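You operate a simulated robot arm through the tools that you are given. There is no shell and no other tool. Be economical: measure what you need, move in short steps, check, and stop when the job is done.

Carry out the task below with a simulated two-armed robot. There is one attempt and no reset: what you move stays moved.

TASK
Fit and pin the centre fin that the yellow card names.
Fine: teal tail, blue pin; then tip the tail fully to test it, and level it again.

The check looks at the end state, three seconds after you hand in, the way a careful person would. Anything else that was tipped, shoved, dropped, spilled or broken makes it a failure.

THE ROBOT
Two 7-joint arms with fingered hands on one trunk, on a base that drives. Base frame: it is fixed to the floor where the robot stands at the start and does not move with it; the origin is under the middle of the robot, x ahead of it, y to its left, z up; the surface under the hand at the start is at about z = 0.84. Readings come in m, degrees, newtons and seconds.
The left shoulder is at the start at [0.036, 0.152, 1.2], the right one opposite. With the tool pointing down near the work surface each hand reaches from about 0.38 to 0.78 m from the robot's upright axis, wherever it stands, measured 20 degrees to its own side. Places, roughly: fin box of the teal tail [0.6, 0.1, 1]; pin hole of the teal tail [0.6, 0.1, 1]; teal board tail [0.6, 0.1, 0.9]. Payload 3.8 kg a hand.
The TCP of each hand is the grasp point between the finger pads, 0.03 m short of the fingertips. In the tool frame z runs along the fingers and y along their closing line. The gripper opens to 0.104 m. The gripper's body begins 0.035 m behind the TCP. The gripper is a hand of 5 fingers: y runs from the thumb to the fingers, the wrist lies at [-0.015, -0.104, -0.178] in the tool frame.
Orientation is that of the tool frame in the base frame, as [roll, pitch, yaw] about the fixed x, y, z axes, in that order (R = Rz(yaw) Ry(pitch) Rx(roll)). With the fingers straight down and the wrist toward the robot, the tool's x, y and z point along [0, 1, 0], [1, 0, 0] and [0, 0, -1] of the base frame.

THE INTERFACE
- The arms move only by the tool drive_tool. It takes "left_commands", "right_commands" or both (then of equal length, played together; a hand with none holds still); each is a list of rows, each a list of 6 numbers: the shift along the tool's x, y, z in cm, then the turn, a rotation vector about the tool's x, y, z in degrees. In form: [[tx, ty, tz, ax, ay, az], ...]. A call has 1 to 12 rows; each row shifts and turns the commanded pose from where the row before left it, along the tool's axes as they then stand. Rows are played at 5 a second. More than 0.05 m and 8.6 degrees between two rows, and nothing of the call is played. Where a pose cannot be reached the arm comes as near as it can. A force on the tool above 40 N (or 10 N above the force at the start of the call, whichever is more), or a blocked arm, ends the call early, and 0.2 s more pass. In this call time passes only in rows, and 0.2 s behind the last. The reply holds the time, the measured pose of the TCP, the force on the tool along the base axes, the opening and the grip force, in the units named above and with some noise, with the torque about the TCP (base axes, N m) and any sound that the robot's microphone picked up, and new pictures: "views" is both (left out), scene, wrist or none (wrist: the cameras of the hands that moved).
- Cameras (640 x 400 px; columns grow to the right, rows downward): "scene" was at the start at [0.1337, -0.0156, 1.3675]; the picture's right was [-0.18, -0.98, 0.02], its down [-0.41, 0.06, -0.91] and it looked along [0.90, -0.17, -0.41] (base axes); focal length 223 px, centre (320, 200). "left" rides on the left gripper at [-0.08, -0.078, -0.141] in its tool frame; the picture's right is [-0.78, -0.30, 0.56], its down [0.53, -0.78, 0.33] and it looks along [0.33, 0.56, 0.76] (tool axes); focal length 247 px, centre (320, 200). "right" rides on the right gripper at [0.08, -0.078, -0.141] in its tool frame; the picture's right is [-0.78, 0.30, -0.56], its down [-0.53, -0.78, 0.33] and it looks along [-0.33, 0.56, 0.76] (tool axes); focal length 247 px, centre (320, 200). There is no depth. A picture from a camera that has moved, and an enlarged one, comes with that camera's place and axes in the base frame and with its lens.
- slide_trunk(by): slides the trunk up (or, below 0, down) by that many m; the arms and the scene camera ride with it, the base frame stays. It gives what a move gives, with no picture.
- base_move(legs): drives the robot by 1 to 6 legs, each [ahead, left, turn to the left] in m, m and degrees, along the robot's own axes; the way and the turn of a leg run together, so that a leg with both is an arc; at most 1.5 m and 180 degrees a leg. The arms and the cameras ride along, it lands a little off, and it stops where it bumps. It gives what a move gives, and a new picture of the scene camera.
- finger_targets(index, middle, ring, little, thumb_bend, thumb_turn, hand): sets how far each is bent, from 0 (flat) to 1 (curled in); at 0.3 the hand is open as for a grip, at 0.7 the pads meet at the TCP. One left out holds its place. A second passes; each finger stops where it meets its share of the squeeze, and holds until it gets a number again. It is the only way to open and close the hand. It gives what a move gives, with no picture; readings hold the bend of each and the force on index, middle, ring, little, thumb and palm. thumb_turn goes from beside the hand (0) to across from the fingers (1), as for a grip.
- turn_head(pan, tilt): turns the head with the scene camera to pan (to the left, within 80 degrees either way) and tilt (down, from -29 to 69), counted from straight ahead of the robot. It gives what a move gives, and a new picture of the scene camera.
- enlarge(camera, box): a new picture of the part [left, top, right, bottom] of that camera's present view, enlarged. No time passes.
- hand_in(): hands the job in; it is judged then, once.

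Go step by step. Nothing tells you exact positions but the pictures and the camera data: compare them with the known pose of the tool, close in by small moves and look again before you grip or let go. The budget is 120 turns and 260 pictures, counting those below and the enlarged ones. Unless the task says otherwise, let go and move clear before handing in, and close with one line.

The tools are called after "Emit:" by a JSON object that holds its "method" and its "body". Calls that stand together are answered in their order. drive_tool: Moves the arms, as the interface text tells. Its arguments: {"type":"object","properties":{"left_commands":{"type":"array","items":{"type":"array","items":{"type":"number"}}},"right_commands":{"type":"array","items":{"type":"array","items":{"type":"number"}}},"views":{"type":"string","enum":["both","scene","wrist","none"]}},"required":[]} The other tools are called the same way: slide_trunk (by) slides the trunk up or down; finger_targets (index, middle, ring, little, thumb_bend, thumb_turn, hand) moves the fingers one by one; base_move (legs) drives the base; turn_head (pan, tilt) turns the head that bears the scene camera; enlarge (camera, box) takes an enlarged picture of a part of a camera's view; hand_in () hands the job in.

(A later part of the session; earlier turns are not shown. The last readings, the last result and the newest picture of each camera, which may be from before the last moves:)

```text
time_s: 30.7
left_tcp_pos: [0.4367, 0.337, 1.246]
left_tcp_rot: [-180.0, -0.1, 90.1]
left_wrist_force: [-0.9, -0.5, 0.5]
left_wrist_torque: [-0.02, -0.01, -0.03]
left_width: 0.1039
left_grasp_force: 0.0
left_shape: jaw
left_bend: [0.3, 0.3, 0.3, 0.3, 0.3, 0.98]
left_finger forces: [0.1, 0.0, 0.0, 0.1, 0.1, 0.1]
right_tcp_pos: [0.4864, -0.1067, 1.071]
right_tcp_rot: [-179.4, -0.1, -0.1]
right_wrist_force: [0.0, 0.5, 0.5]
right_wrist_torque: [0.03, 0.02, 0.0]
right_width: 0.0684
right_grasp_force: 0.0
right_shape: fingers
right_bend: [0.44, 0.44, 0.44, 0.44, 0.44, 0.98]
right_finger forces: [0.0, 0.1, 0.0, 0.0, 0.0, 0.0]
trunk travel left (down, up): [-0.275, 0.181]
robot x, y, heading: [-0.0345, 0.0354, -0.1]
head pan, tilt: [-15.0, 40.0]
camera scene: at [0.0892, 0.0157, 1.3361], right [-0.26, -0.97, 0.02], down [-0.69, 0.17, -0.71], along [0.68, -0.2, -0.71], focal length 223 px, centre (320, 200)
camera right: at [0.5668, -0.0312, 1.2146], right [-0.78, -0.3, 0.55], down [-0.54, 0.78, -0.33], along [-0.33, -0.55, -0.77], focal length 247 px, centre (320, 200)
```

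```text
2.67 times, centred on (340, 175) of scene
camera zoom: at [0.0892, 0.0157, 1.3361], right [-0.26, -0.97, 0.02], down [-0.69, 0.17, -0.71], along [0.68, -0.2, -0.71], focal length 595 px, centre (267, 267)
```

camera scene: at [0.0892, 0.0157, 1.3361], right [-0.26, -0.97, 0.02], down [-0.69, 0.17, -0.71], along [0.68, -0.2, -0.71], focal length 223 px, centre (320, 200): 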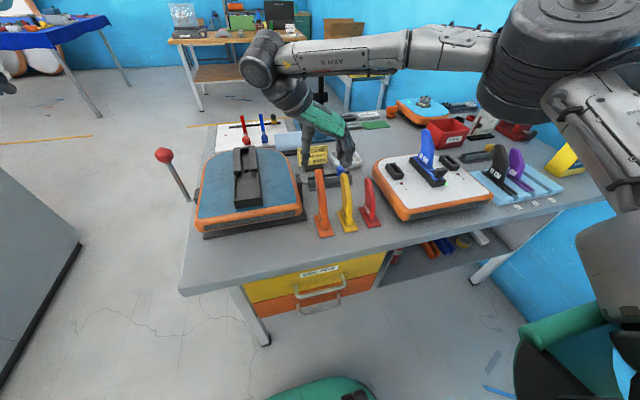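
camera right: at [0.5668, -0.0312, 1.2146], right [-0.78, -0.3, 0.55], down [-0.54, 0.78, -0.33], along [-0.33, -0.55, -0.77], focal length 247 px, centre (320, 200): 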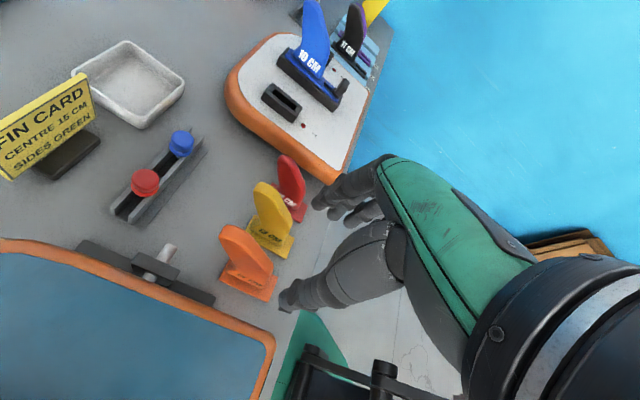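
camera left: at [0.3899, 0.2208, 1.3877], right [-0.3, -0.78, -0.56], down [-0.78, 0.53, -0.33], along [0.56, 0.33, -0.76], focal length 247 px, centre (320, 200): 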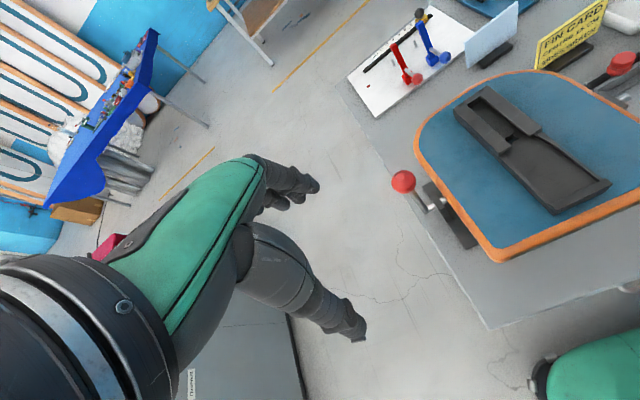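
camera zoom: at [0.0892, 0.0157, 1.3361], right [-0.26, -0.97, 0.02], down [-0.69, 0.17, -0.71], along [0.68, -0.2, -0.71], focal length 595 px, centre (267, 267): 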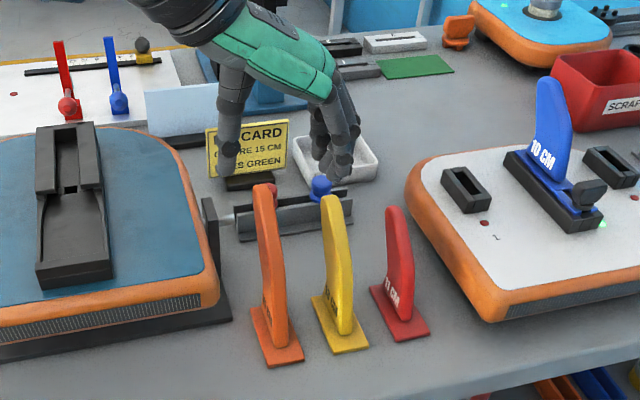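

The blade at z≈0.945 spans x≈0.475–0.525 at y≈-0.108. I shift 1.4 cm ahead and descend, halfway first.

Emit:
{"method": "drive_tool", "body": {"right_commands": [[0.7, 0.1, 0, 0, 0, 0], [0.7, 0.1, 2, 0, 0, 0], [0, 0, 2.5, 0, 0, 0], [0, 0, 2.5, 0, 0, 0], [0, 0, 0, 0, 0, 0]], "views": "both"}}

Emit:
{"method": "enlarge", "body": {"camera": "scene", "box": [280, 130, 380, 240]}}

Emit:
{"method": "enlarge", "body": {"camera": "right", "box": [220, 170, 360, 310]}}

```text
time_s: 31.9
left_tcp_pos: [0.4367, 0.337, 1.2458]
left_tcp_rot: [180.0, 0.1, 90.2]
left_wrist_force: [0.2, -0.3, 0.2]
left_wrist_torque: [0.04, 0.0, -0.01]
left_width: 0.1035
left_grasp_force: 0.1
left_shape: jaw
left_bend: [0.3, 0.3, 0.3, 0.3, 0.3, 0.98]
left_finger forces: [0.1, 0.0, 0.0, 0.1, 0.1, 0.1]
right_tcp_pos: [0.5014, -0.1075, 0.9997]
right_tcp_rot: [-179.4, 0.0, 0.1]
right_wrist_force: [-0.1, -0.1, -0.4]
right_wrist_torque: [0.02, -0.02, 0.02]
right_width: 0.0682
right_grasp_force: 0.0
right_shape: fingers
right_bend: [0.44, 0.44, 0.44, 0.44, 0.44, 0.98]
right_finger forces: [0.1, 0.0, 0.0, 0.0, 0.1, 0.0]
trunk travel left (down, up): [-0.275, 0.181]
robot x, y, heading: [-0.0312, 0.032, 0.3]
head pan, tilt: [-15.0, 40.0]
camera scene: at [0.0893, 0.0157, 1.3361], right [-0.26, -0.97, 0.02], down [-0.69, 0.17, -0.71], along [0.68, -0.2, -0.71], focal length 223 px, centre (320, 200)
camera right: at [0.5807, -0.032, 1.1425], right [-0.78, -0.3, 0.55], down [-0.54, 0.78, -0.32], along [-0.33, -0.55, -0.77], focal length 247 px, centre (320, 200)
```

scene: 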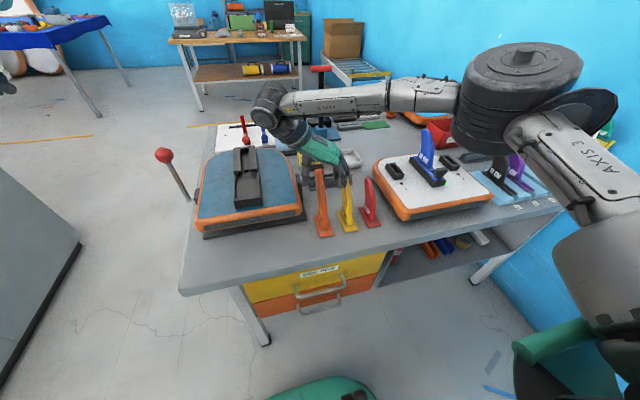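
right: 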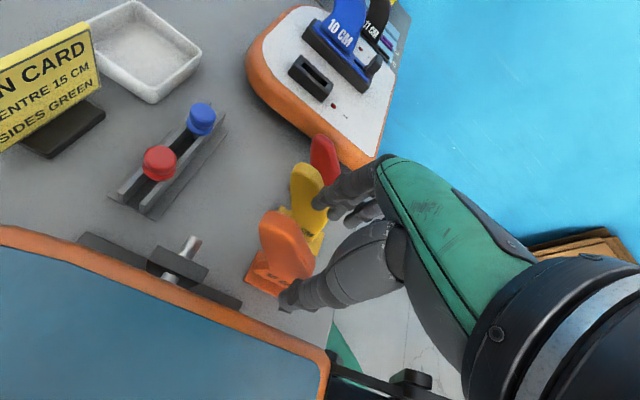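

```text
3.64 times, centred on (330, 185) of scene
camera zoom: at [0.0893, 0.0157, 1.3361], right [-0.26, -0.97, 0.02], down [-0.69, 0.17, -0.71], along [0.68, -0.2, -0.71], focal length 811 px, centre (284, 254)
```

zoom: 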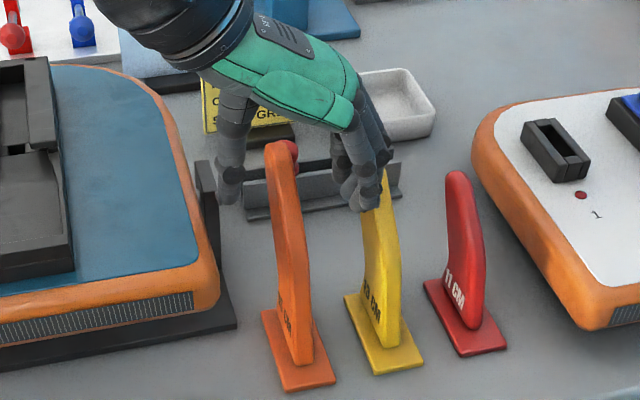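

```text
2.86 times, centred on (290, 240) of right
camera zoom: at [0.5807, -0.032, 1.1425], right [-0.78, -0.3, 0.55], down [-0.54, 0.78, -0.32], along [-0.33, -0.55, -0.77], focal length 706 px, centre (406, 86)
```

zoom: 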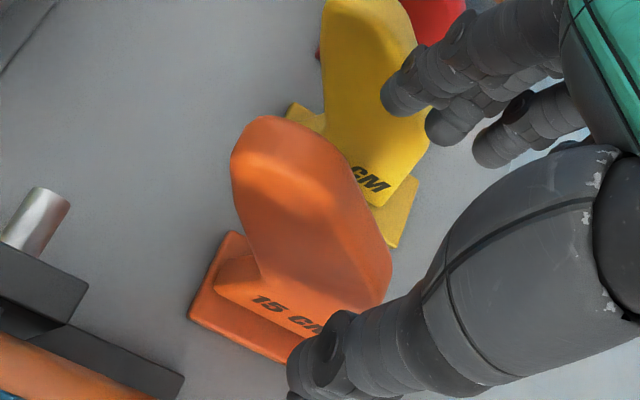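

Room to the yellow fin is tight, so I will grip the blade's upper part only. I narrow the fingers a bit more, shift slightly toward +y and descend 2.3 cm.

Emit:
{"method": "finger_targets", "body": {"hand": "right", "index": 0.5, "middle": 0.5, "ring": 0.5, "little": 0.5, "thumb_bend": 0.46}}

Emit:
{"method": "drive_tool", "body": {"right_commands": [[0.6, -0.3, 0, 0, 0, 0], [0.5, 0, 0.8, 0, 0, 0], [0, 0, 0.8, 0, 0, 0], [0, 0, 0.8, 0, 0, 0]], "views": "both"}}

Emit:
{"method": "enlarge", "body": {"camera": "scene", "box": [280, 130, 380, 240]}}

Emit:
{"method": "enlarge", "body": {"camera": "right", "box": [220, 170, 360, 310]}}

```text
time_s: 32.9
left_tcp_pos: [0.4371, 0.3369, 1.2456]
left_tcp_rot: [-180.0, 0.0, 90.1]
left_wrist_force: [0.2, -0.2, -0.2]
left_wrist_torque: [0.01, 0.04, 0.0]
left_width: 0.1037
left_grasp_force: 0.1
left_shape: jaw
left_bend: [0.3, 0.3, 0.3, 0.3, 0.3, 0.98]
left_finger forces: [0.2, 0.0, 0.2, 0.0, 0.0, 0.1]
right_tcp_pos: [0.502, -0.1082, 0.9992]
right_tcp_rot: [-179.4, 0.0, 0.1]
right_wrist_force: [0.1, 0.6, 0.1]
right_wrist_torque: [-0.01, -0.02, -0.02]
right_width: 0.0579
right_grasp_force: 0.0
right_shape: fingers
right_bend: [0.5, 0.5, 0.5, 0.5, 0.46, 0.98]
right_finger forces: [0.0, 0.1, 0.0, 0.1, 0.0, 0.0]
trunk travel left (down, up): [-0.275, 0.181]
robot x, y, heading: [-0.0327, 0.0334, -0.1]
head pan, tilt: [-15.0, 40.0]
```

```text
time_s: 33.9
left_tcp_pos: [0.4374, 0.336, 1.2448]
left_tcp_rot: [-179.9, 0.1, 90.2]
left_wrist_force: [0.1, -0.3, -0.1]
left_wrist_torque: [0.01, -0.01, -0.01]
left_width: 0.1037
left_grasp_force: 0.1
left_shape: jaw
left_bend: [0.3, 0.3, 0.3, 0.3, 0.3, 0.98]
left_finger forces: [0.0, 0.1, 0.1, 0.0, 0.1, 0.0]
right_tcp_pos: [0.5123, -0.1053, 0.9768]
right_tcp_rot: [-179.5, 0.0, 0.1]
right_wrist_force: [0.2, -0.3, -0.1]
right_wrist_torque: [0.01, -0.01, 0.02]
right_width: 0.0579
right_grasp_force: 0.1
right_shape: fingers
right_bend: [0.5, 0.5, 0.5, 0.5, 0.46, 0.98]
right_finger forces: [0.0, 0.0, 0.0, 0.0, 0.0, 0.0]
trunk travel left (down, up): [-0.275, 0.181]
robot x, y, heading: [-0.0348, 0.0376, 0.2]
head pan, tilt: [-15.0, 40.0]
camera scene: at [0.0896, 0.0156, 1.336], right [-0.26, -0.97, 0.02], down [-0.69, 0.17, -0.71], along [0.68, -0.2, -0.71], focal length 223 px, centre (320, 200)
camera right: at [0.5919, -0.0289, 1.1198], right [-0.78, -0.3, 0.55], down [-0.54, 0.78, -0.32], along [-0.33, -0.55, -0.77], focal length 247 px, centre (320, 200)
```

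scene: 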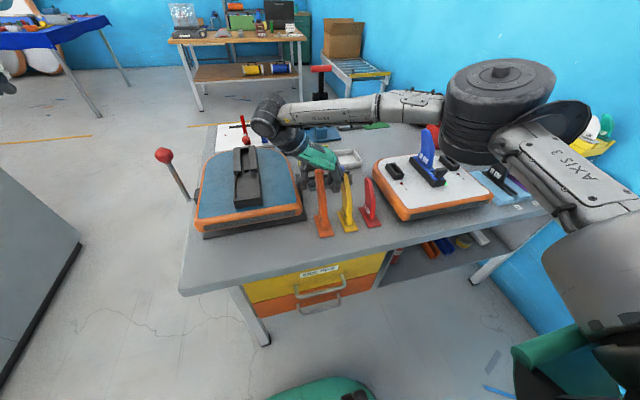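
right: 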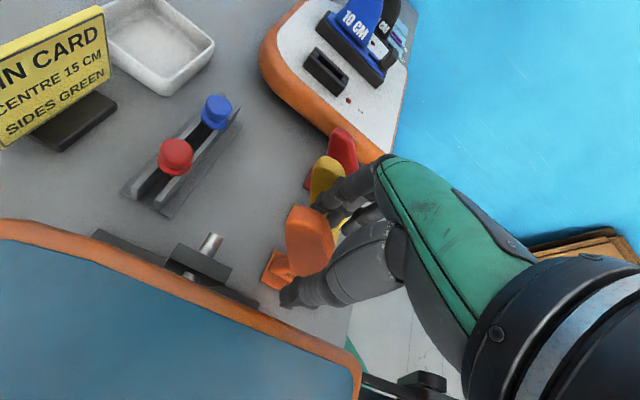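

```text
3.64 times, centred on (330, 185) of scene
camera zoom: at [0.0896, 0.0156, 1.336], right [-0.26, -0.97, 0.02], down [-0.69, 0.17, -0.71], along [0.68, -0.2, -0.71], focal length 811 px, centre (284, 254)
```

zoom: 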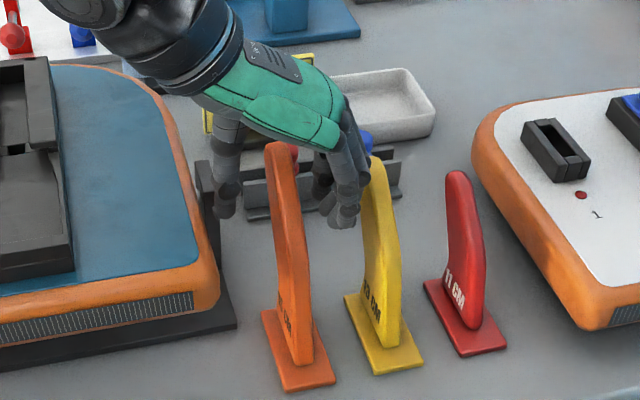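

```text
2.86 times, centred on (290, 240) of right
camera zoom: at [0.5919, -0.0289, 1.1198], right [-0.78, -0.3, 0.55], down [-0.54, 0.78, -0.32], along [-0.33, -0.55, -0.77], focal length 706 px, centre (406, 86)
```

zoom: 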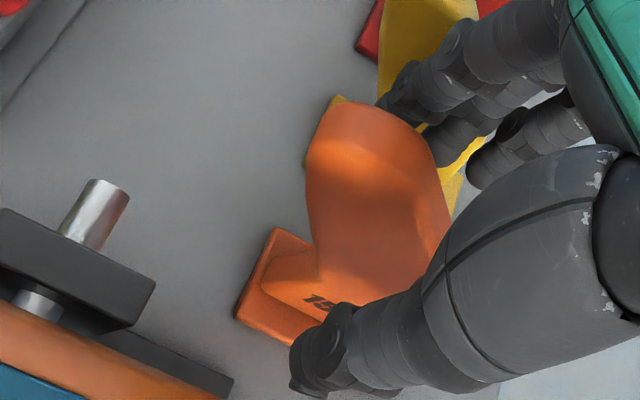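

The blade is between thumb and fingers, with tips clear of the yellow fin. I close.

Emit:
{"method": "finger_targets", "body": {"hand": "right", "index": 0.75, "middle": 0.75, "ring": 0.75, "little": 0.75, "thumb_bend": 0.75}}

Emit:
{"method": "enlarge", "body": {"camera": "scene", "box": [280, 130, 380, 240]}}

Emit:
{"method": "enlarge", "body": {"camera": "right", "box": [220, 170, 360, 310]}}

```text
time_s: 34.9
left_tcp_pos: [0.4372, 0.3366, 1.2467]
left_tcp_rot: [-180.0, 0.1, 90.0]
left_wrist_force: [-0.5, -0.3, -0.5]
left_wrist_torque: [0.03, 0.01, -0.02]
left_width: 0.1039
left_grasp_force: 0.2
left_shape: jaw
left_bend: [0.3, 0.3, 0.3, 0.3, 0.3, 0.98]
left_finger forces: [0.1, 0.0, 0.1, 0.1, 0.1, 0.1]
right_tcp_pos: [0.511, -0.1046, 0.9764]
right_tcp_rot: [-179.4, -0.1, 0.0]
right_wrist_force: [0.6, -0.8, -0.3]
right_wrist_torque: [0.03, -0.02, 0.0]
right_width: 0.0111
right_grasp_force: 13.0
right_shape: fingers
right_bend: [0.73, 0.74, 0.75, 0.75, 0.65, 0.95]
right_finger forces: [8.8, 4.0, 0.2, 0.0, 13.3, 0.1]
trunk travel left (down, up): [-0.275, 0.181]
robot x, y, heading: [-0.033, 0.0311, 0.1]
head pan, tilt: [-15.0, 40.0]
```

```text
3.64 times, centred on (330, 185) of scene
camera zoom: at [0.0895, 0.0156, 1.336], right [-0.26, -0.97, 0.02], down [-0.69, 0.17, -0.71], along [0.68, -0.2, -0.71], focal length 811 px, centre (284, 254)
```

zoom: 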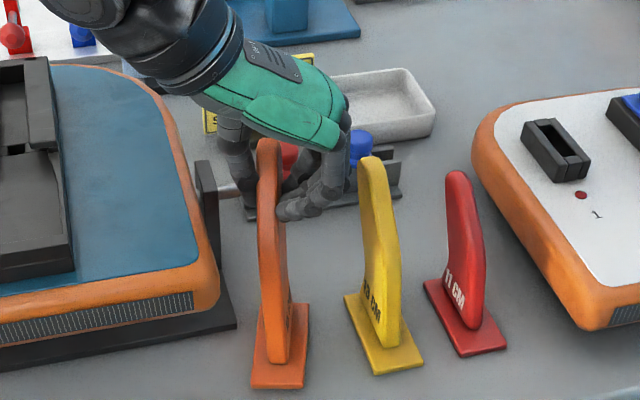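

```text
2.86 times, centred on (290, 240) of right
camera zoom: at [0.5918, -0.0288, 1.1201], right [-0.78, -0.3, 0.55], down [-0.54, 0.78, -0.32], along [-0.33, -0.55, -0.77], focal length 706 px, centre (406, 86)
```

zoom: 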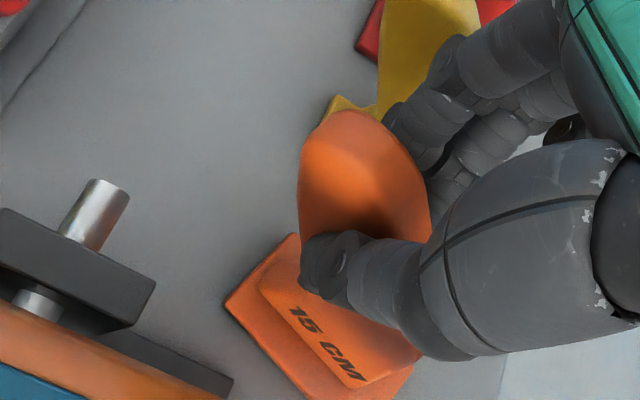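

The fin yawed about -20° in the grip but is held firmly by thumb, index and middle; I can correct that with hand yaw. I lift it gently.

Emit:
{"method": "drive_tool", "body": {"right_commands": [[0, 0, -1, 0, 0, 0], [0, 0, -1.5, 0, 0, 0], [0, 0, -2.5, 0, 0, 0], [0, 0, -2.5, 0, 0, 0], [0, 0, -2.5, 0, 0, 0], [0, 0, 0, 0, 0, 0]], "views": "both"}}

Emit:
{"method": "enlarge", "body": {"camera": "scene", "box": [270, 100, 390, 230]}}

Emit:
{"method": "enlarge", "body": {"camera": "right", "box": [220, 170, 360, 310]}}

```text
time_s: 36.3
left_tcp_pos: [0.4385, 0.3361, 1.247]
left_tcp_rot: [-179.9, 0.0, 90.0]
left_wrist_force: [0.2, -0.3, -0.6]
left_wrist_torque: [0.02, 0.01, 0.0]
left_width: 0.1034
left_grasp_force: 0.0
left_shape: jaw
left_bend: [0.3, 0.3, 0.3, 0.3, 0.3, 0.98]
left_finger forces: [0.0, 0.0, 0.0, 0.0, 0.1, 0.1]
right_tcp_pos: [0.5129, -0.1054, 1.0764]
right_tcp_rot: [-179.4, 0.0, 0.0]
right_wrist_force: [-1.0, -0.5, -1.1]
right_wrist_torque: [0.0, -0.02, -0.03]
right_width: 0.0112
right_grasp_force: 13.0
right_shape: fingers
right_bend: [0.73, 0.74, 0.75, 0.75, 0.65, 0.95]
right_finger forces: [9.1, 3.7, 0.0, 0.0, 13.1, 0.0]
trunk travel left (down, up): [-0.275, 0.181]
robot x, y, heading: [-0.0297, 0.0374, 0.4]
head pan, tilt: [-15.0, 40.0]
camera scene: at [0.0898, 0.0156, 1.336], right [-0.26, -0.97, 0.02], down [-0.69, 0.17, -0.71], along [0.68, -0.2, -0.71], focal length 223 px, centre (320, 200)
camera right: at [0.5918, -0.03, 1.2196], right [-0.78, -0.3, 0.55], down [-0.54, 0.78, -0.32], along [-0.33, -0.55, -0.77], focal length 247 px, centre (320, 200)
```

scene: 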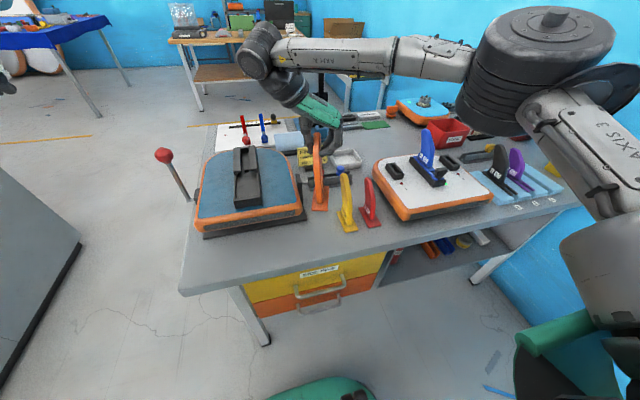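
right: 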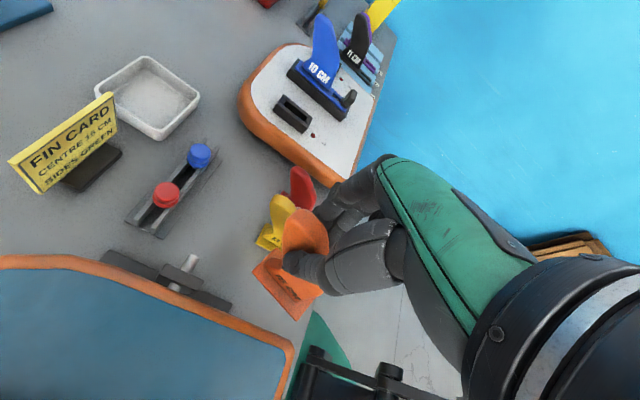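

```text
3.08 times, centred on (330, 165) of scene
camera zoom: at [0.0898, 0.0156, 1.336], right [-0.26, -0.97, 0.02], down [-0.69, 0.17, -0.71], along [0.68, -0.2, -0.71], focal length 686 px, centre (289, 308)
```

zoom: 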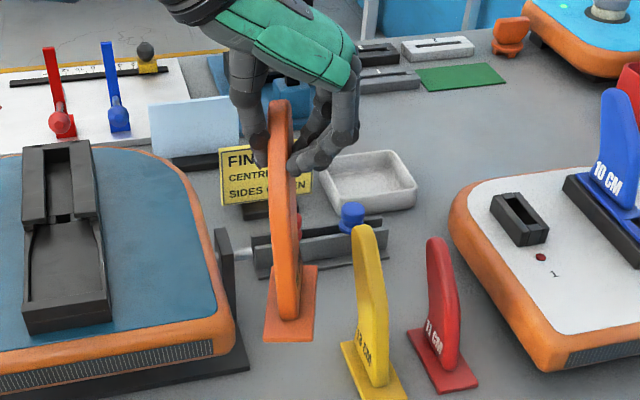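

```text
2.86 times, centred on (290, 240) of right
camera zoom: at [0.5918, -0.03, 1.2196], right [-0.78, -0.3, 0.55], down [-0.54, 0.78, -0.32], along [-0.33, -0.55, -0.77], focal length 706 px, centre (406, 86)
```

zoom: 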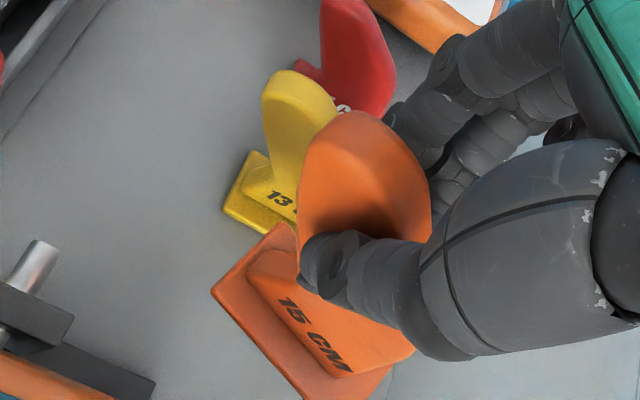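

Lifted cleanly; the fin is upright, yawed about -18°. I raise to clear the box, turn the hand +18°, and carry the fin over the drop-in part; the left hand backs off a little.

Emit:
{"method": "drive_tool", "body": {"right_commands": [[0, 0, -3, 0, 0, 0], [0, 0, -3, 0, 0, 0], [0, 0, -3, 0, 0, 0], [0, 0, -1.5, 0, 0, -6], [0, 0, 0, 0, 0, -6], [0, 0, 0, 0, 0, -6], [0, 0, 0, 0, 0, 0]], "left_commands": [[1, -2, 0, 0, 0, 0], [1, -2, 0, 0, 0, 0], [1, -2, 0, 0, 0, 0], [0, 0, 0, 0, 0, 0], [0, 0, 0, 0, 0, 0], [0, 0, 0, 0, 0, 0], [0, 0, 0, 0, 0, 0]], "views": "scene"}}

Emit:
{"method": "enlarge", "body": {"camera": "right", "box": [200, 170, 360, 330]}}

Emit:
{"method": "enlarge", "body": {"camera": "scene", "box": [190, 80, 350, 230]}}

```text
time_s: 37.9
left_tcp_pos: [0.3766, 0.3657, 1.2471]
left_tcp_rot: [179.9, 0.0, 90.1]
left_wrist_force: [0.2, 0.2, -1.0]
left_wrist_torque: [-0.02, 0.03, -0.04]
left_width: 0.1035
left_grasp_force: 0.0
left_shape: jaw
left_bend: [0.3, 0.3, 0.3, 0.3, 0.3, 0.98]
left_finger forces: [0.0, 0.0, 0.0, 0.1, 0.0, 0.0]
right_tcp_pos: [0.5117, -0.1062, 1.1822]
right_tcp_rot: [-179.5, -0.1, 18.2]
right_wrist_force: [-1.1, -0.7, -1.4]
right_wrist_torque: [0.0, -0.05, -0.01]
right_width: 0.0109
right_grasp_force: 12.5
right_shape: fingers
right_bend: [0.73, 0.74, 0.75, 0.75, 0.65, 0.95]
right_finger forces: [9.2, 3.6, 0.1, 0.0, 13.0, 0.1]
trunk travel left (down, up): [-0.275, 0.181]
robot x, y, heading: [-0.0297, 0.0351, -0.1]
head pan, tilt: [-15.0, 40.0]
camera scene: at [0.0897, 0.0156, 1.336], right [-0.26, -0.97, 0.02], down [-0.69, 0.17, -0.71], along [0.68, -0.2, -0.71], focal length 223 px, centre (320, 200)
```

scene: 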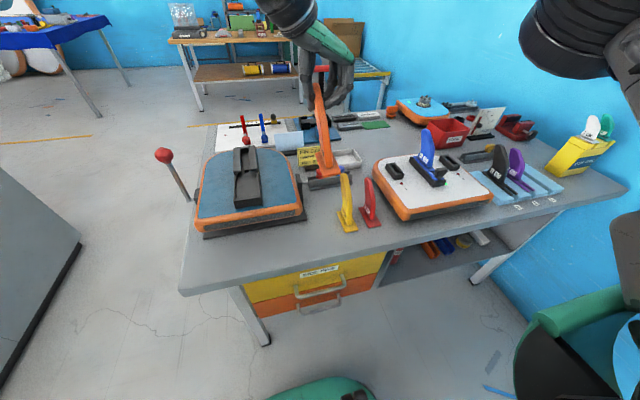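

```text
2.50 times, centred on (280, 250) of right
camera zoom: at [0.5631, -0.01, 1.3252], right [-0.65, -0.53, 0.55], down [-0.75, 0.57, -0.33], along [-0.14, -0.62, -0.77], focal length 617 px, centre (420, 75)
```

zoom: 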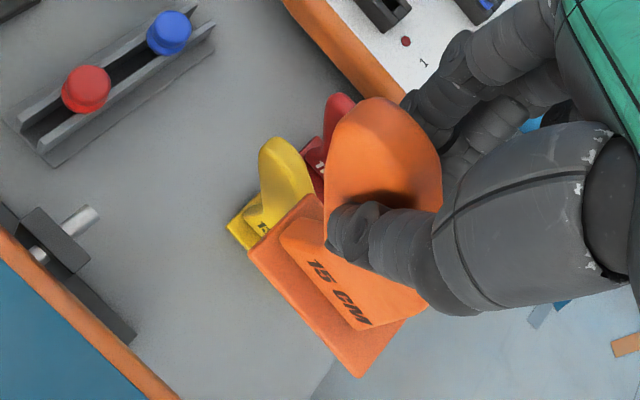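

```text
2.67 times, centred on (270, 155) of scene
camera zoom: at [0.0897, 0.0156, 1.336], right [-0.26, -0.97, 0.02], down [-0.69, 0.17, -0.71], along [0.68, -0.2, -0.71], focal length 595 px, centre (453, 320)
```

zoom: 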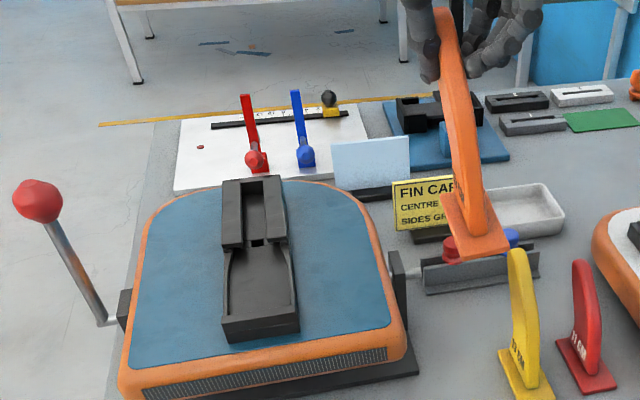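

Fin base centre now about 4 cm behind and 1 cm right of the TCP. I add 4° of yaw and carry it over the drop-in opening, staying high.

Emit:
{"method": "drive_tool", "body": {"right_commands": [[0, 0, -1, 0, 0, -4], [2.15, -3.19, 0, 0, 0, 0], [2.15, -3.19, 0, 0, 0, 0], [2.15, -3.19, 0, 0, 0, 0], [2.15, -3.19, 0, 0, 0, 0], [2.15, -3.19, 0, 0, 0, 0], [0, 0, 0, 0, 0, 0]], "views": "both"}}

Emit:
{"method": "enlarge", "body": {"camera": "right", "box": [200, 170, 360, 330]}}

Emit:
{"method": "enlarge", "body": {"camera": "scene", "box": [190, 90, 320, 230]}}

```text
time_s: 39.5
left_tcp_pos: [0.3762, 0.3654, 1.2475]
left_tcp_rot: [-180.0, -0.1, 90.2]
left_wrist_force: [-0.8, -0.4, -0.2]
left_wrist_torque: [0.0, -0.01, 0.02]
left_width: 0.1036
left_grasp_force: 0.0
left_shape: jaw
left_bend: [0.3, 0.3, 0.3, 0.3, 0.3, 0.98]
left_finger forces: [0.0, 0.1, 0.1, 0.1, 0.1, 0.0]
right_tcp_pos: [0.5458, 0.0675, 1.1936]
right_tcp_rot: [-179.4, -0.4, 22.2]
right_wrist_force: [0.0, -0.6, -1.4]
right_wrist_torque: [-0.04, -0.06, 0.02]
right_width: 0.011
right_grasp_force: 12.5
right_shape: fingers
right_bend: [0.73, 0.74, 0.75, 0.75, 0.65, 0.95]
right_finger forces: [9.0, 3.9, 0.0, 0.0, 12.9, 0.0]
right hand out of reach, approached as far as the arm can: row 6
trunk travel left (down, up): [-0.275, 0.181]
robot x, y, heading: [-0.0355, 0.0391, -0.2]
head pan, tilt: [-15.0, 40.0]
camera scene: at [0.0896, 0.0137, 1.336], right [-0.26, -0.97, 0.02], down [-0.69, 0.17, -0.71], along [0.68, -0.2, -0.71], focal length 223 px, centre (320, 200)
camera right: at [0.5902, 0.167, 1.3369], right [-0.61, -0.57, 0.55], down [-0.79, 0.52, -0.33], along [-0.1, -0.63, -0.77], focal length 247 px, centre (320, 200)
```

scene: 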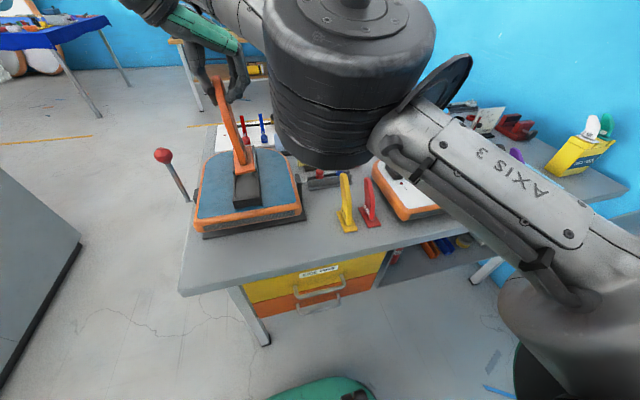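
right: 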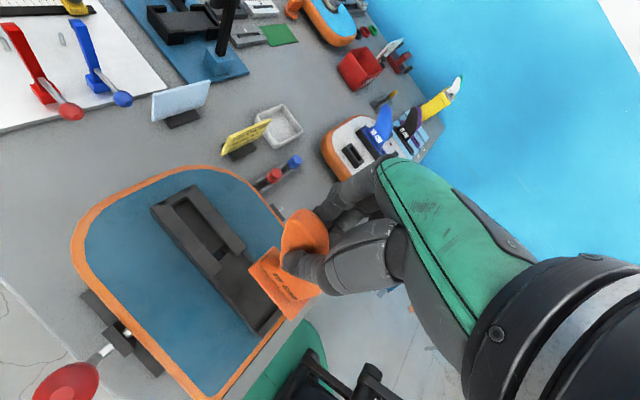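

```text
2.50 times, centred on (280, 250) of right
camera zoom: at [0.5902, 0.167, 1.3369], right [-0.61, -0.57, 0.55], down [-0.79, 0.52, -0.33], along [-0.1, -0.63, -0.77], focal length 617 px, centre (420, 75)
```

zoom: 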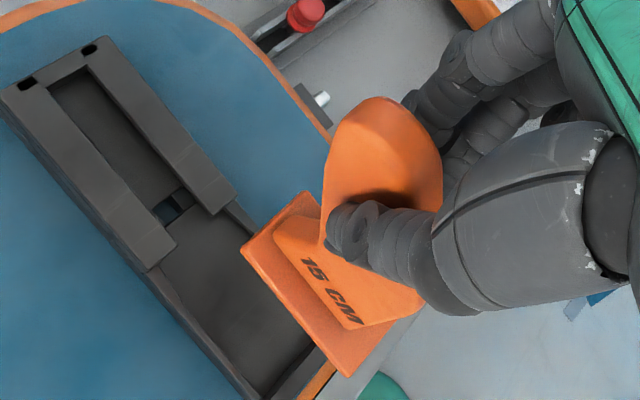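

```text
2.86 times, centred on (255, 160) of scene
camera zoom: at [0.0896, 0.0137, 1.336], right [-0.26, -0.97, 0.02], down [-0.69, 0.17, -0.71], along [0.68, -0.2, -0.71], focal length 637 px, centre (506, 314)
```

zoom: 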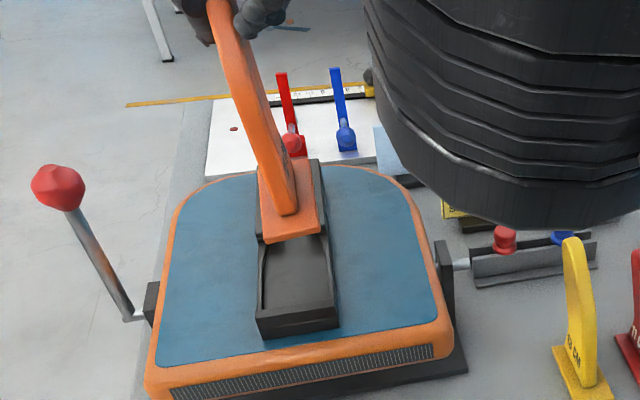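

The fin hangs parallel to the box. The arm is at its reach limit here, so I shift the hand right, drive the base 9 cm left, and come back.

Emit:
{"method": "drive_tool", "body": {"right_commands": [[-1.1, 2.8, 0, 0, 0, 0], [-1.1, 2.8, 0, 0, 0, 0]], "views": "none"}}

Emit:
{"method": "base_move", "body": {"legs": [[0, 0.1, 0]]}}

Emit:
{"method": "enlarge", "body": {"camera": "right", "box": [200, 170, 360, 330]}}

```text
time_s: 40.1
left_tcp_pos: [0.3771, 0.3641, 1.2474]
left_tcp_rot: [179.9, -0.1, 90.1]
left_wrist_force: [0.4, -0.4, -1.3]
left_wrist_torque: [0.0, 0.03, -0.04]
left_width: 0.1038
left_grasp_force: 0.1
left_shape: jaw
left_bend: [0.3, 0.3, 0.3, 0.3, 0.3, 0.98]
left_finger forces: [0.1, 0.0, 0.1, 0.1, 0.0, 0.0]
right_tcp_pos: [0.5463, 0.0071, 1.1917]
right_tcp_rot: [-179.3, -0.2, 22.1]
right_wrist_force: [-0.1, 0.2, -1.6]
right_wrist_torque: [0.01, -0.05, 0.0]
right_width: 0.011
right_grasp_force: 13.0
right_shape: fingers
right_bend: [0.73, 0.74, 0.75, 0.75, 0.65, 0.95]
right_finger forces: [9.0, 3.8, 0.0, 0.1, 12.8, 0.1]
trunk travel left (down, up): [-0.275, 0.181]
robot x, y, heading: [-0.0305, 0.0342, 0.0]
head pan, tilt: [-15.0, 40.0]
```

```text
time_s: 41.2
left_tcp_pos: [0.3767, 0.4656, 1.2473]
left_tcp_rot: [180.0, -0.1, 90.0]
left_wrist_force: [0.6, -0.2, 0.5]
left_wrist_torque: [0.06, 0.03, 0.0]
left_width: 0.1037
left_grasp_force: 0.1
left_shape: jaw
left_bend: [0.3, 0.3, 0.3, 0.3, 0.3, 0.98]
left_finger forces: [0.0, 0.0, 0.0, 0.0, 0.0, 0.0]
right_tcp_pos: [0.5466, 0.1079, 1.193]
right_tcp_rot: [-179.4, -0.1, 22.1]
right_wrist_force: [-0.1, 0.0, -0.7]
right_wrist_torque: [0.0, -0.02, 0.0]
right_width: 0.0106
right_grasp_force: 13.0
right_shape: fingers
right_bend: [0.73, 0.74, 0.75, 0.75, 0.65, 0.95]
right_finger forces: [8.8, 3.8, 0.1, 0.1, 12.7, 0.0]
trunk travel left (down, up): [-0.275, 0.181]
robot x, y, heading: [-0.0313, 0.1377, 0.1]
head pan, tilt: [-15.0, 40.0]
camera scene: at [0.0894, 0.1144, 1.336], right [-0.26, -0.97, 0.02], down [-0.69, 0.17, -0.71], along [0.68, -0.2, -0.71], focal length 223 px, centre (320, 200)
```

scene: 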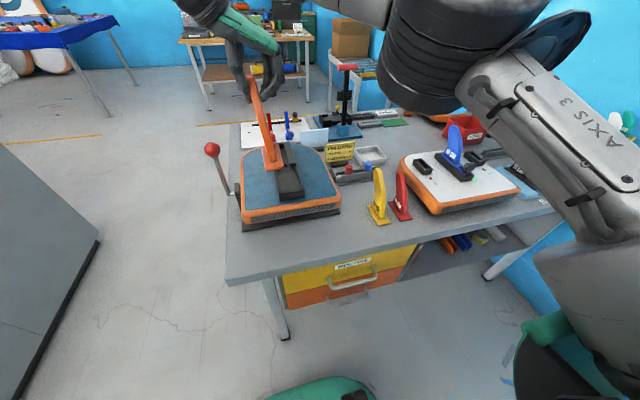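

```text
2.50 times, centred on (280, 250) of right
camera zoom: at [0.5908, 0.2074, 1.3351], right [-0.61, -0.57, 0.55], down [-0.79, 0.52, -0.33], along [-0.1, -0.63, -0.77], focal length 617 px, centre (420, 75)
```

zoom: 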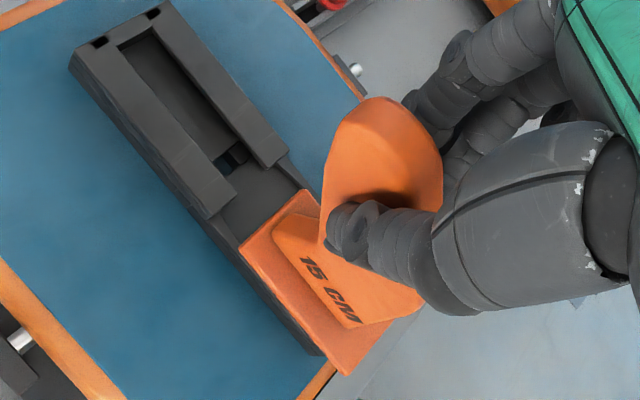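

Compared in the same picture, the fin base centre (y≈0.102) needs to go about 2.4 cm right to sit over the box centreline (≈0.078), x is about right. I shift and lower to just above the rim.

Emit:
{"method": "drive_tool", "body": {"right_commands": [[-0.45, 1.1, 0, 0, 0, 0], [-0.45, 1.1, 0, 0, 0, 0], [0, 0, 2, 0, 0, 0], [0, 0, 1.8, 0, 0, 0], [0, 0, 0, 0, 0, 0]], "views": "none"}}

Emit:
{"method": "enlarge", "body": {"camera": "right", "box": [200, 170, 360, 330]}}

Emit:
{"method": "enlarge", "body": {"camera": "scene", "box": [220, 90, 350, 220]}}

```text
time_s: 42.4
left_tcp_pos: [0.3765, 0.4663, 1.2467]
left_tcp_rot: [-180.0, 0.0, 90.0]
left_wrist_force: [-0.1, 0.1, -0.3]
left_wrist_torque: [0.01, -0.02, 0.01]
left_width: 0.1037
left_grasp_force: 0.1
left_shape: jaw
left_bend: [0.3, 0.3, 0.3, 0.3, 0.3, 0.98]
left_finger forces: [0.1, 0.0, 0.0, 0.0, 0.0, 0.0]
right_tcp_pos: [0.5469, 0.0859, 1.1535]
right_tcp_rot: [-179.5, -0.2, 22.0]
right_wrist_force: [0.1, 0.5, -1.4]
right_wrist_torque: [0.02, -0.03, 0.02]
right_width: 0.0107
right_grasp_force: 12.5
right_shape: fingers
right_bend: [0.73, 0.74, 0.75, 0.75, 0.65, 0.95]
right_finger forces: [9.0, 3.6, 0.0, 0.0, 12.8, 0.0]
trunk travel left (down, up): [-0.275, 0.181]
robot x, y, heading: [-0.0325, 0.1358, -0.3]
head pan, tilt: [-15.0, 40.0]
```

```text
2.50 times, centred on (280, 250) of right
camera zoom: at [0.5909, 0.1855, 1.2967], right [-0.61, -0.57, 0.55], down [-0.79, 0.52, -0.33], along [-0.1, -0.63, -0.77], focal length 617 px, centre (420, 75)
```

zoom: 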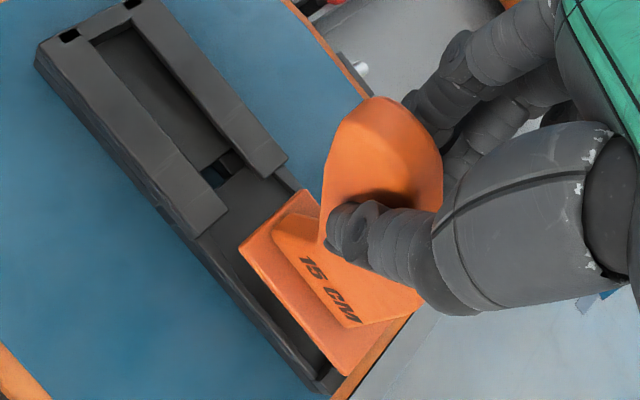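

```text
3.08 times, centred on (285, 155) of scene
camera zoom: at [0.0891, 0.1157, 1.3361], right [-0.26, -0.97, 0.02], down [-0.69, 0.17, -0.71], along [0.68, -0.2, -0.71], focal length 686 px, centre (428, 338)
```

zoom: 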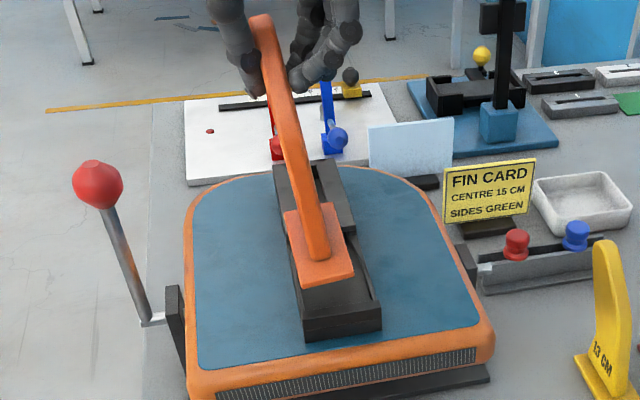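

Nearly aligned; I nudge 6 mm ahead and 3 mm right, then lower slowly.

Emit:
{"method": "drive_tool", "body": {"right_commands": [[0.44, 0.5, 0, 0, 0, 0], [0, 0, 1, 0, 0, 0], [0, 0, 0.8, 0, 0, 0], [0, 0, 0, 0, 0, 0]], "views": "none"}}

Emit:
{"method": "enlarge", "body": {"camera": "right", "box": [200, 170, 360, 330]}}

Emit:
{"method": "enlarge", "body": {"camera": "scene", "box": [240, 120, 330, 220]}}

```text
time_s: 43.4
left_tcp_pos: [0.3768, 0.4675, 1.2479]
left_tcp_rot: [-179.9, 0.0, 90.0]
left_wrist_force: [0.5, -0.4, -0.4]
left_wrist_torque: [-0.01, 0.04, 0.01]
left_width: 0.104
left_grasp_force: 0.1
left_shape: jaw
left_bend: [0.3, 0.3, 0.3, 0.3, 0.3, 0.98]
left_finger forces: [0.0, 0.0, 0.0, 0.0, 0.1, 0.0]
right_tcp_pos: [0.5524, 0.083, 1.1362]
right_tcp_rot: [-179.4, -0.2, 22.0]
right_wrist_force: [0.3, 0.1, -1.0]
right_wrist_torque: [0.0, -0.03, 0.04]
right_width: 0.0108
right_grasp_force: 12.8
right_shape: fingers
right_bend: [0.73, 0.74, 0.75, 0.75, 0.65, 0.95]
right_finger forces: [9.0, 3.7, 0.0, 0.0, 12.8, 0.1]
trunk travel left (down, up): [-0.275, 0.181]
robot x, y, heading: [-0.0375, 0.134, 0.1]
head pan, tilt: [-15.0, 40.0]
```

```text
2.50 times, centred on (280, 250) of right
camera zoom: at [0.5977, 0.183, 1.2788], right [-0.61, -0.57, 0.55], down [-0.79, 0.52, -0.33], along [-0.1, -0.63, -0.77], focal length 617 px, centre (420, 75)
```

zoom: 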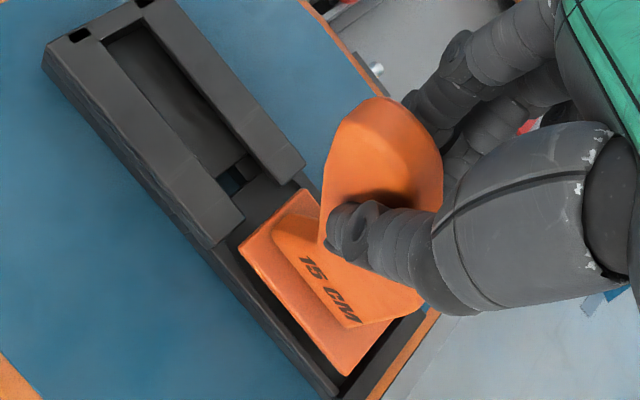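

```text
4.00 times, centred on (285, 170) of scene
camera zoom: at [0.0894, 0.1159, 1.336], right [-0.26, -0.97, 0.02], down [-0.69, 0.17, -0.71], along [0.68, -0.2, -0.71], focal length 892 px, centre (460, 320)
```

zoom: 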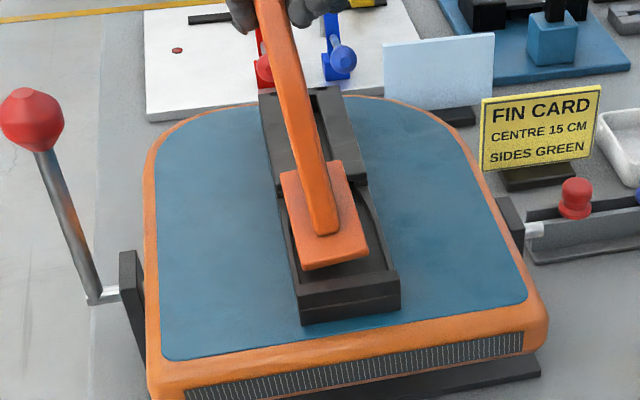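

The scene view shows the fin rolled about 5° (tip toward +y, right base edge high). I lift 1 cm, roll the hand +5° about x and compensate sideways.

Emit:
{"method": "drive_tool", "body": {"right_commands": [[0, 0, -1, 0, 0, 0], [-0.47, 1.16, 0, 4.6, 1.9, 0], [0, 0, 0, 0, 0, 0]], "views": "none"}}

Emit:
{"method": "enlarge", "body": {"camera": "right", "box": [200, 170, 360, 330]}}

Emit:
{"method": "enlarge", "body": {"camera": "scene", "box": [220, 80, 340, 220]}}

```text
time_s: 44.2
left_tcp_pos: [0.376, 0.4675, 1.2469]
left_tcp_rot: [-180.0, 0.0, 90.0]
left_wrist_force: [-0.8, -0.8, -0.5]
left_wrist_torque: [0.04, 0.05, 0.01]
left_width: 0.1036
left_grasp_force: 0.0
left_shape: jaw
left_bend: [0.3, 0.3, 0.3, 0.3, 0.3, 0.98]
left_finger forces: [0.0, 0.0, 0.0, 0.0, 0.1, 0.0]
right_tcp_pos: [0.5529, 0.0704, 1.1459]
right_tcp_rot: [-174.8, -2.1, 21.9]
right_wrist_force: [-0.6, -0.1, -1.4]
right_wrist_torque: [-0.01, -0.04, 0.02]
right_width: 0.0111
right_grasp_force: 12.7
right_shape: fingers
right_bend: [0.73, 0.74, 0.75, 0.75, 0.65, 0.95]
right_finger forces: [9.1, 3.9, 0.0, 0.0, 13.0, 0.1]
trunk travel left (down, up): [-0.275, 0.181]
robot x, y, heading: [-0.0309, 0.1394, 0.2]
head pan, tilt: [-15.0, 40.0]
```

```text
2.50 times, centred on (280, 250) of right
camera zoom: at [0.5977, 0.158, 1.2973], right [-0.61, -0.62, 0.5], down [-0.79, 0.55, -0.28], along [-0.1, -0.56, -0.82], focal length 617 px, centre (420, 75)
```

zoom: 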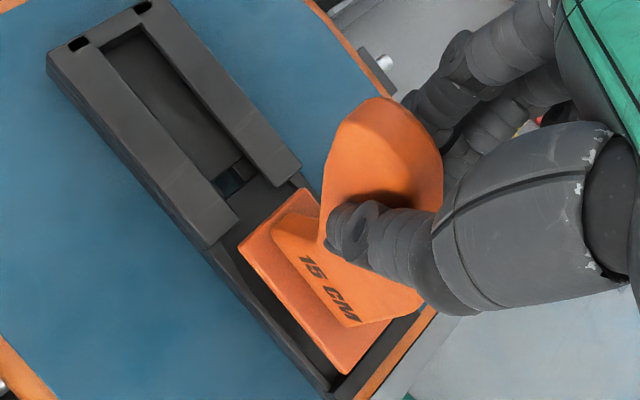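

```text
2.86 times, centred on (280, 150) of scene
camera zoom: at [0.0895, 0.1163, 1.336], right [-0.26, -0.97, 0.02], down [-0.69, 0.17, -0.71], along [0.68, -0.2, -0.71], focal length 637 px, centre (434, 343)
```

zoom: 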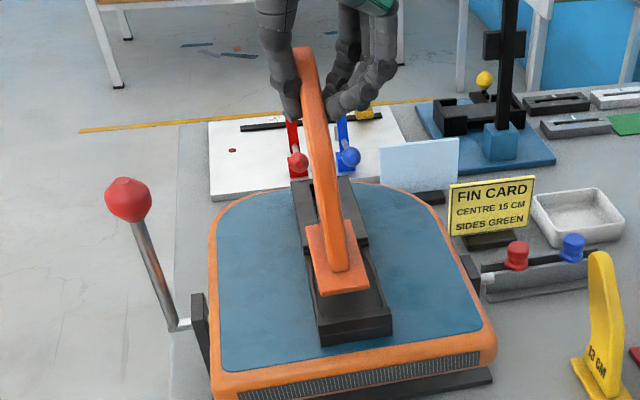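

The fin is now level and centred over the drop-in opening within 2 mm. I lower it step by step.

Emit:
{"method": "drive_tool", "body": {"right_commands": [[-0.05, 0.1, 0.8, 0, 0, 0], [0, 0, 0.6, 0, 0, 0], [0, 0, 0.4, 0, 0, 0], [0, 0, 0, 0, 0, 0]], "views": "none"}}

Emit:
{"method": "enlarge", "body": {"camera": "right", "box": [200, 170, 360, 330]}}

Emit:
{"method": "enlarge", "body": {"camera": "scene", "box": [250, 130, 330, 220]}}

```text
time_s: 45.2
left_tcp_pos: [0.3768, 0.4665, 1.2462]
left_tcp_rot: [-180.0, 0.0, 90.0]
left_wrist_force: [0.4, 0.6, 0.4]
left_wrist_torque: [0.01, 0.0, 0.03]
left_width: 0.1038
left_grasp_force: 0.1
left_shape: jaw
left_bend: [0.3, 0.3, 0.3, 0.3, 0.3, 0.98]
left_finger forces: [0.1, 0.0, 0.1, 0.0, 0.1, 0.1]
right_tcp_pos: [0.5516, 0.0713, 1.1272]
right_tcp_rot: [-174.9, -2.1, 21.9]
right_wrist_force: [-0.1, -0.4, -1.0]
right_wrist_torque: [0.02, -0.03, -0.01]
right_width: 0.0108
right_grasp_force: 13.0
right_shape: fingers
right_bend: [0.73, 0.74, 0.75, 0.75, 0.65, 0.95]
right_finger forces: [9.1, 3.8, 0.0, 0.1, 12.9, 0.0]
trunk travel left (down, up): [-0.275, 0.181]
robot x, y, heading: [-0.0328, 0.1341, 0.2]
head pan, tilt: [-15.0, 40.0]
```

```text
2.50 times, centred on (280, 250) of right
camera zoom: at [0.5967, 0.1582, 1.2795], right [-0.61, -0.62, 0.5], down [-0.79, 0.55, -0.28], along [-0.1, -0.56, -0.82], focal length 617 px, centre (420, 75)
```

zoom: 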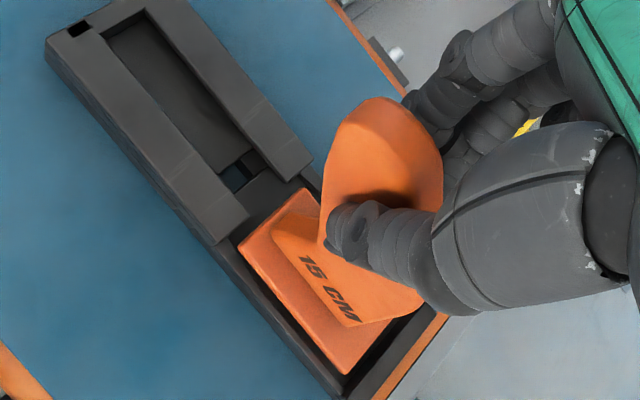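

```text
4.44 times, centred on (290, 175) of scene
camera zoom: at [0.0894, 0.1158, 1.336], right [-0.26, -0.97, 0.02], down [-0.69, 0.17, -0.71], along [0.68, -0.2, -0.71], focal length 991 px, centre (453, 311)
```

zoom: 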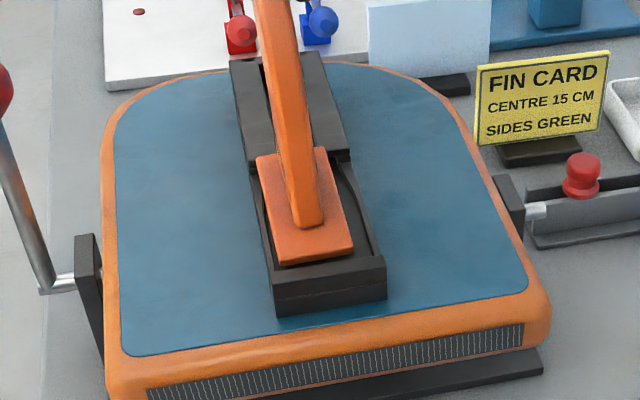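

Scene view suggests it still sits about 3 mm left; I nudge right 3 mm and continue down gently.

Emit:
{"method": "drive_tool", "body": {"right_commands": [[-0.11, 0.28, 0, 0, 0, 0], [0, 0, 0.4, 0, 0, 0], [0, 0, 0.4, 0, 0, 0], [0, 0, 0, 0, 0, 0]], "views": "none"}}

Emit:
{"method": "enlarge", "body": {"camera": "right", "box": [200, 170, 360, 330]}}

Emit:
{"method": "enlarge", "body": {"camera": "scene", "box": [250, 130, 330, 220]}}

```text
time_s: 46.2
left_tcp_pos: [0.3763, 0.4675, 1.2462]
left_tcp_rot: [-180.0, 0.0, 90.0]
left_wrist_force: [-0.6, 0.1, -0.3]
left_wrist_torque: [-0.03, 0.01, 0.0]
left_width: 0.1036
left_grasp_force: 0.0
left_shape: jaw
left_bend: [0.3, 0.3, 0.3, 0.3, 0.3, 0.98]
left_finger forces: [0.1, 0.0, 0.0, 0.0, 0.0, 0.0]
right_tcp_pos: [0.5516, 0.0689, 1.1196]
right_tcp_rot: [-174.9, -2.0, 21.9]
right_wrist_force: [-0.1, -0.1, -0.2]
right_wrist_torque: [0.02, -0.01, 0.01]
right_width: 0.0108
right_grasp_force: 13.2
right_shape: fingers
right_bend: [0.73, 0.74, 0.75, 0.75, 0.65, 0.95]
right_finger forces: [8.5, 4.6, 0.1, 0.1, 13.1, 0.0]
trunk travel left (down, up): [-0.275, 0.181]
robot x, y, heading: [-0.0376, 0.1353, 0.1]
head pan, tilt: [-15.0, 40.0]
```

```text
2.50 times, centred on (280, 250) of right
camera zoom: at [0.597, 0.1559, 1.2709], right [-0.61, -0.62, 0.5], down [-0.79, 0.55, -0.28], along [-0.1, -0.56, -0.82], focal length 617 px, centre (420, 75)
```

zoom: 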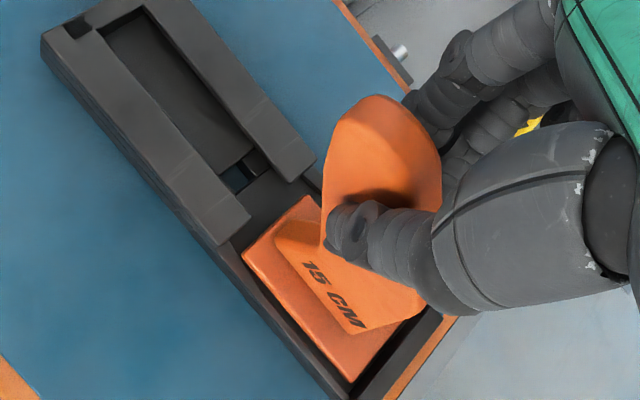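

```text
4.44 times, centred on (290, 175) of scene
camera zoom: at [0.0893, 0.1159, 1.336], right [-0.26, -0.97, 0.02], down [-0.69, 0.17, -0.71], along [0.68, -0.2, -0.71], focal length 991 px, centre (453, 311)
```

zoom: 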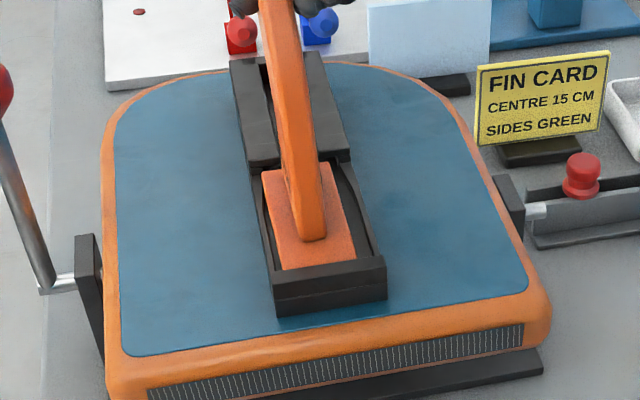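

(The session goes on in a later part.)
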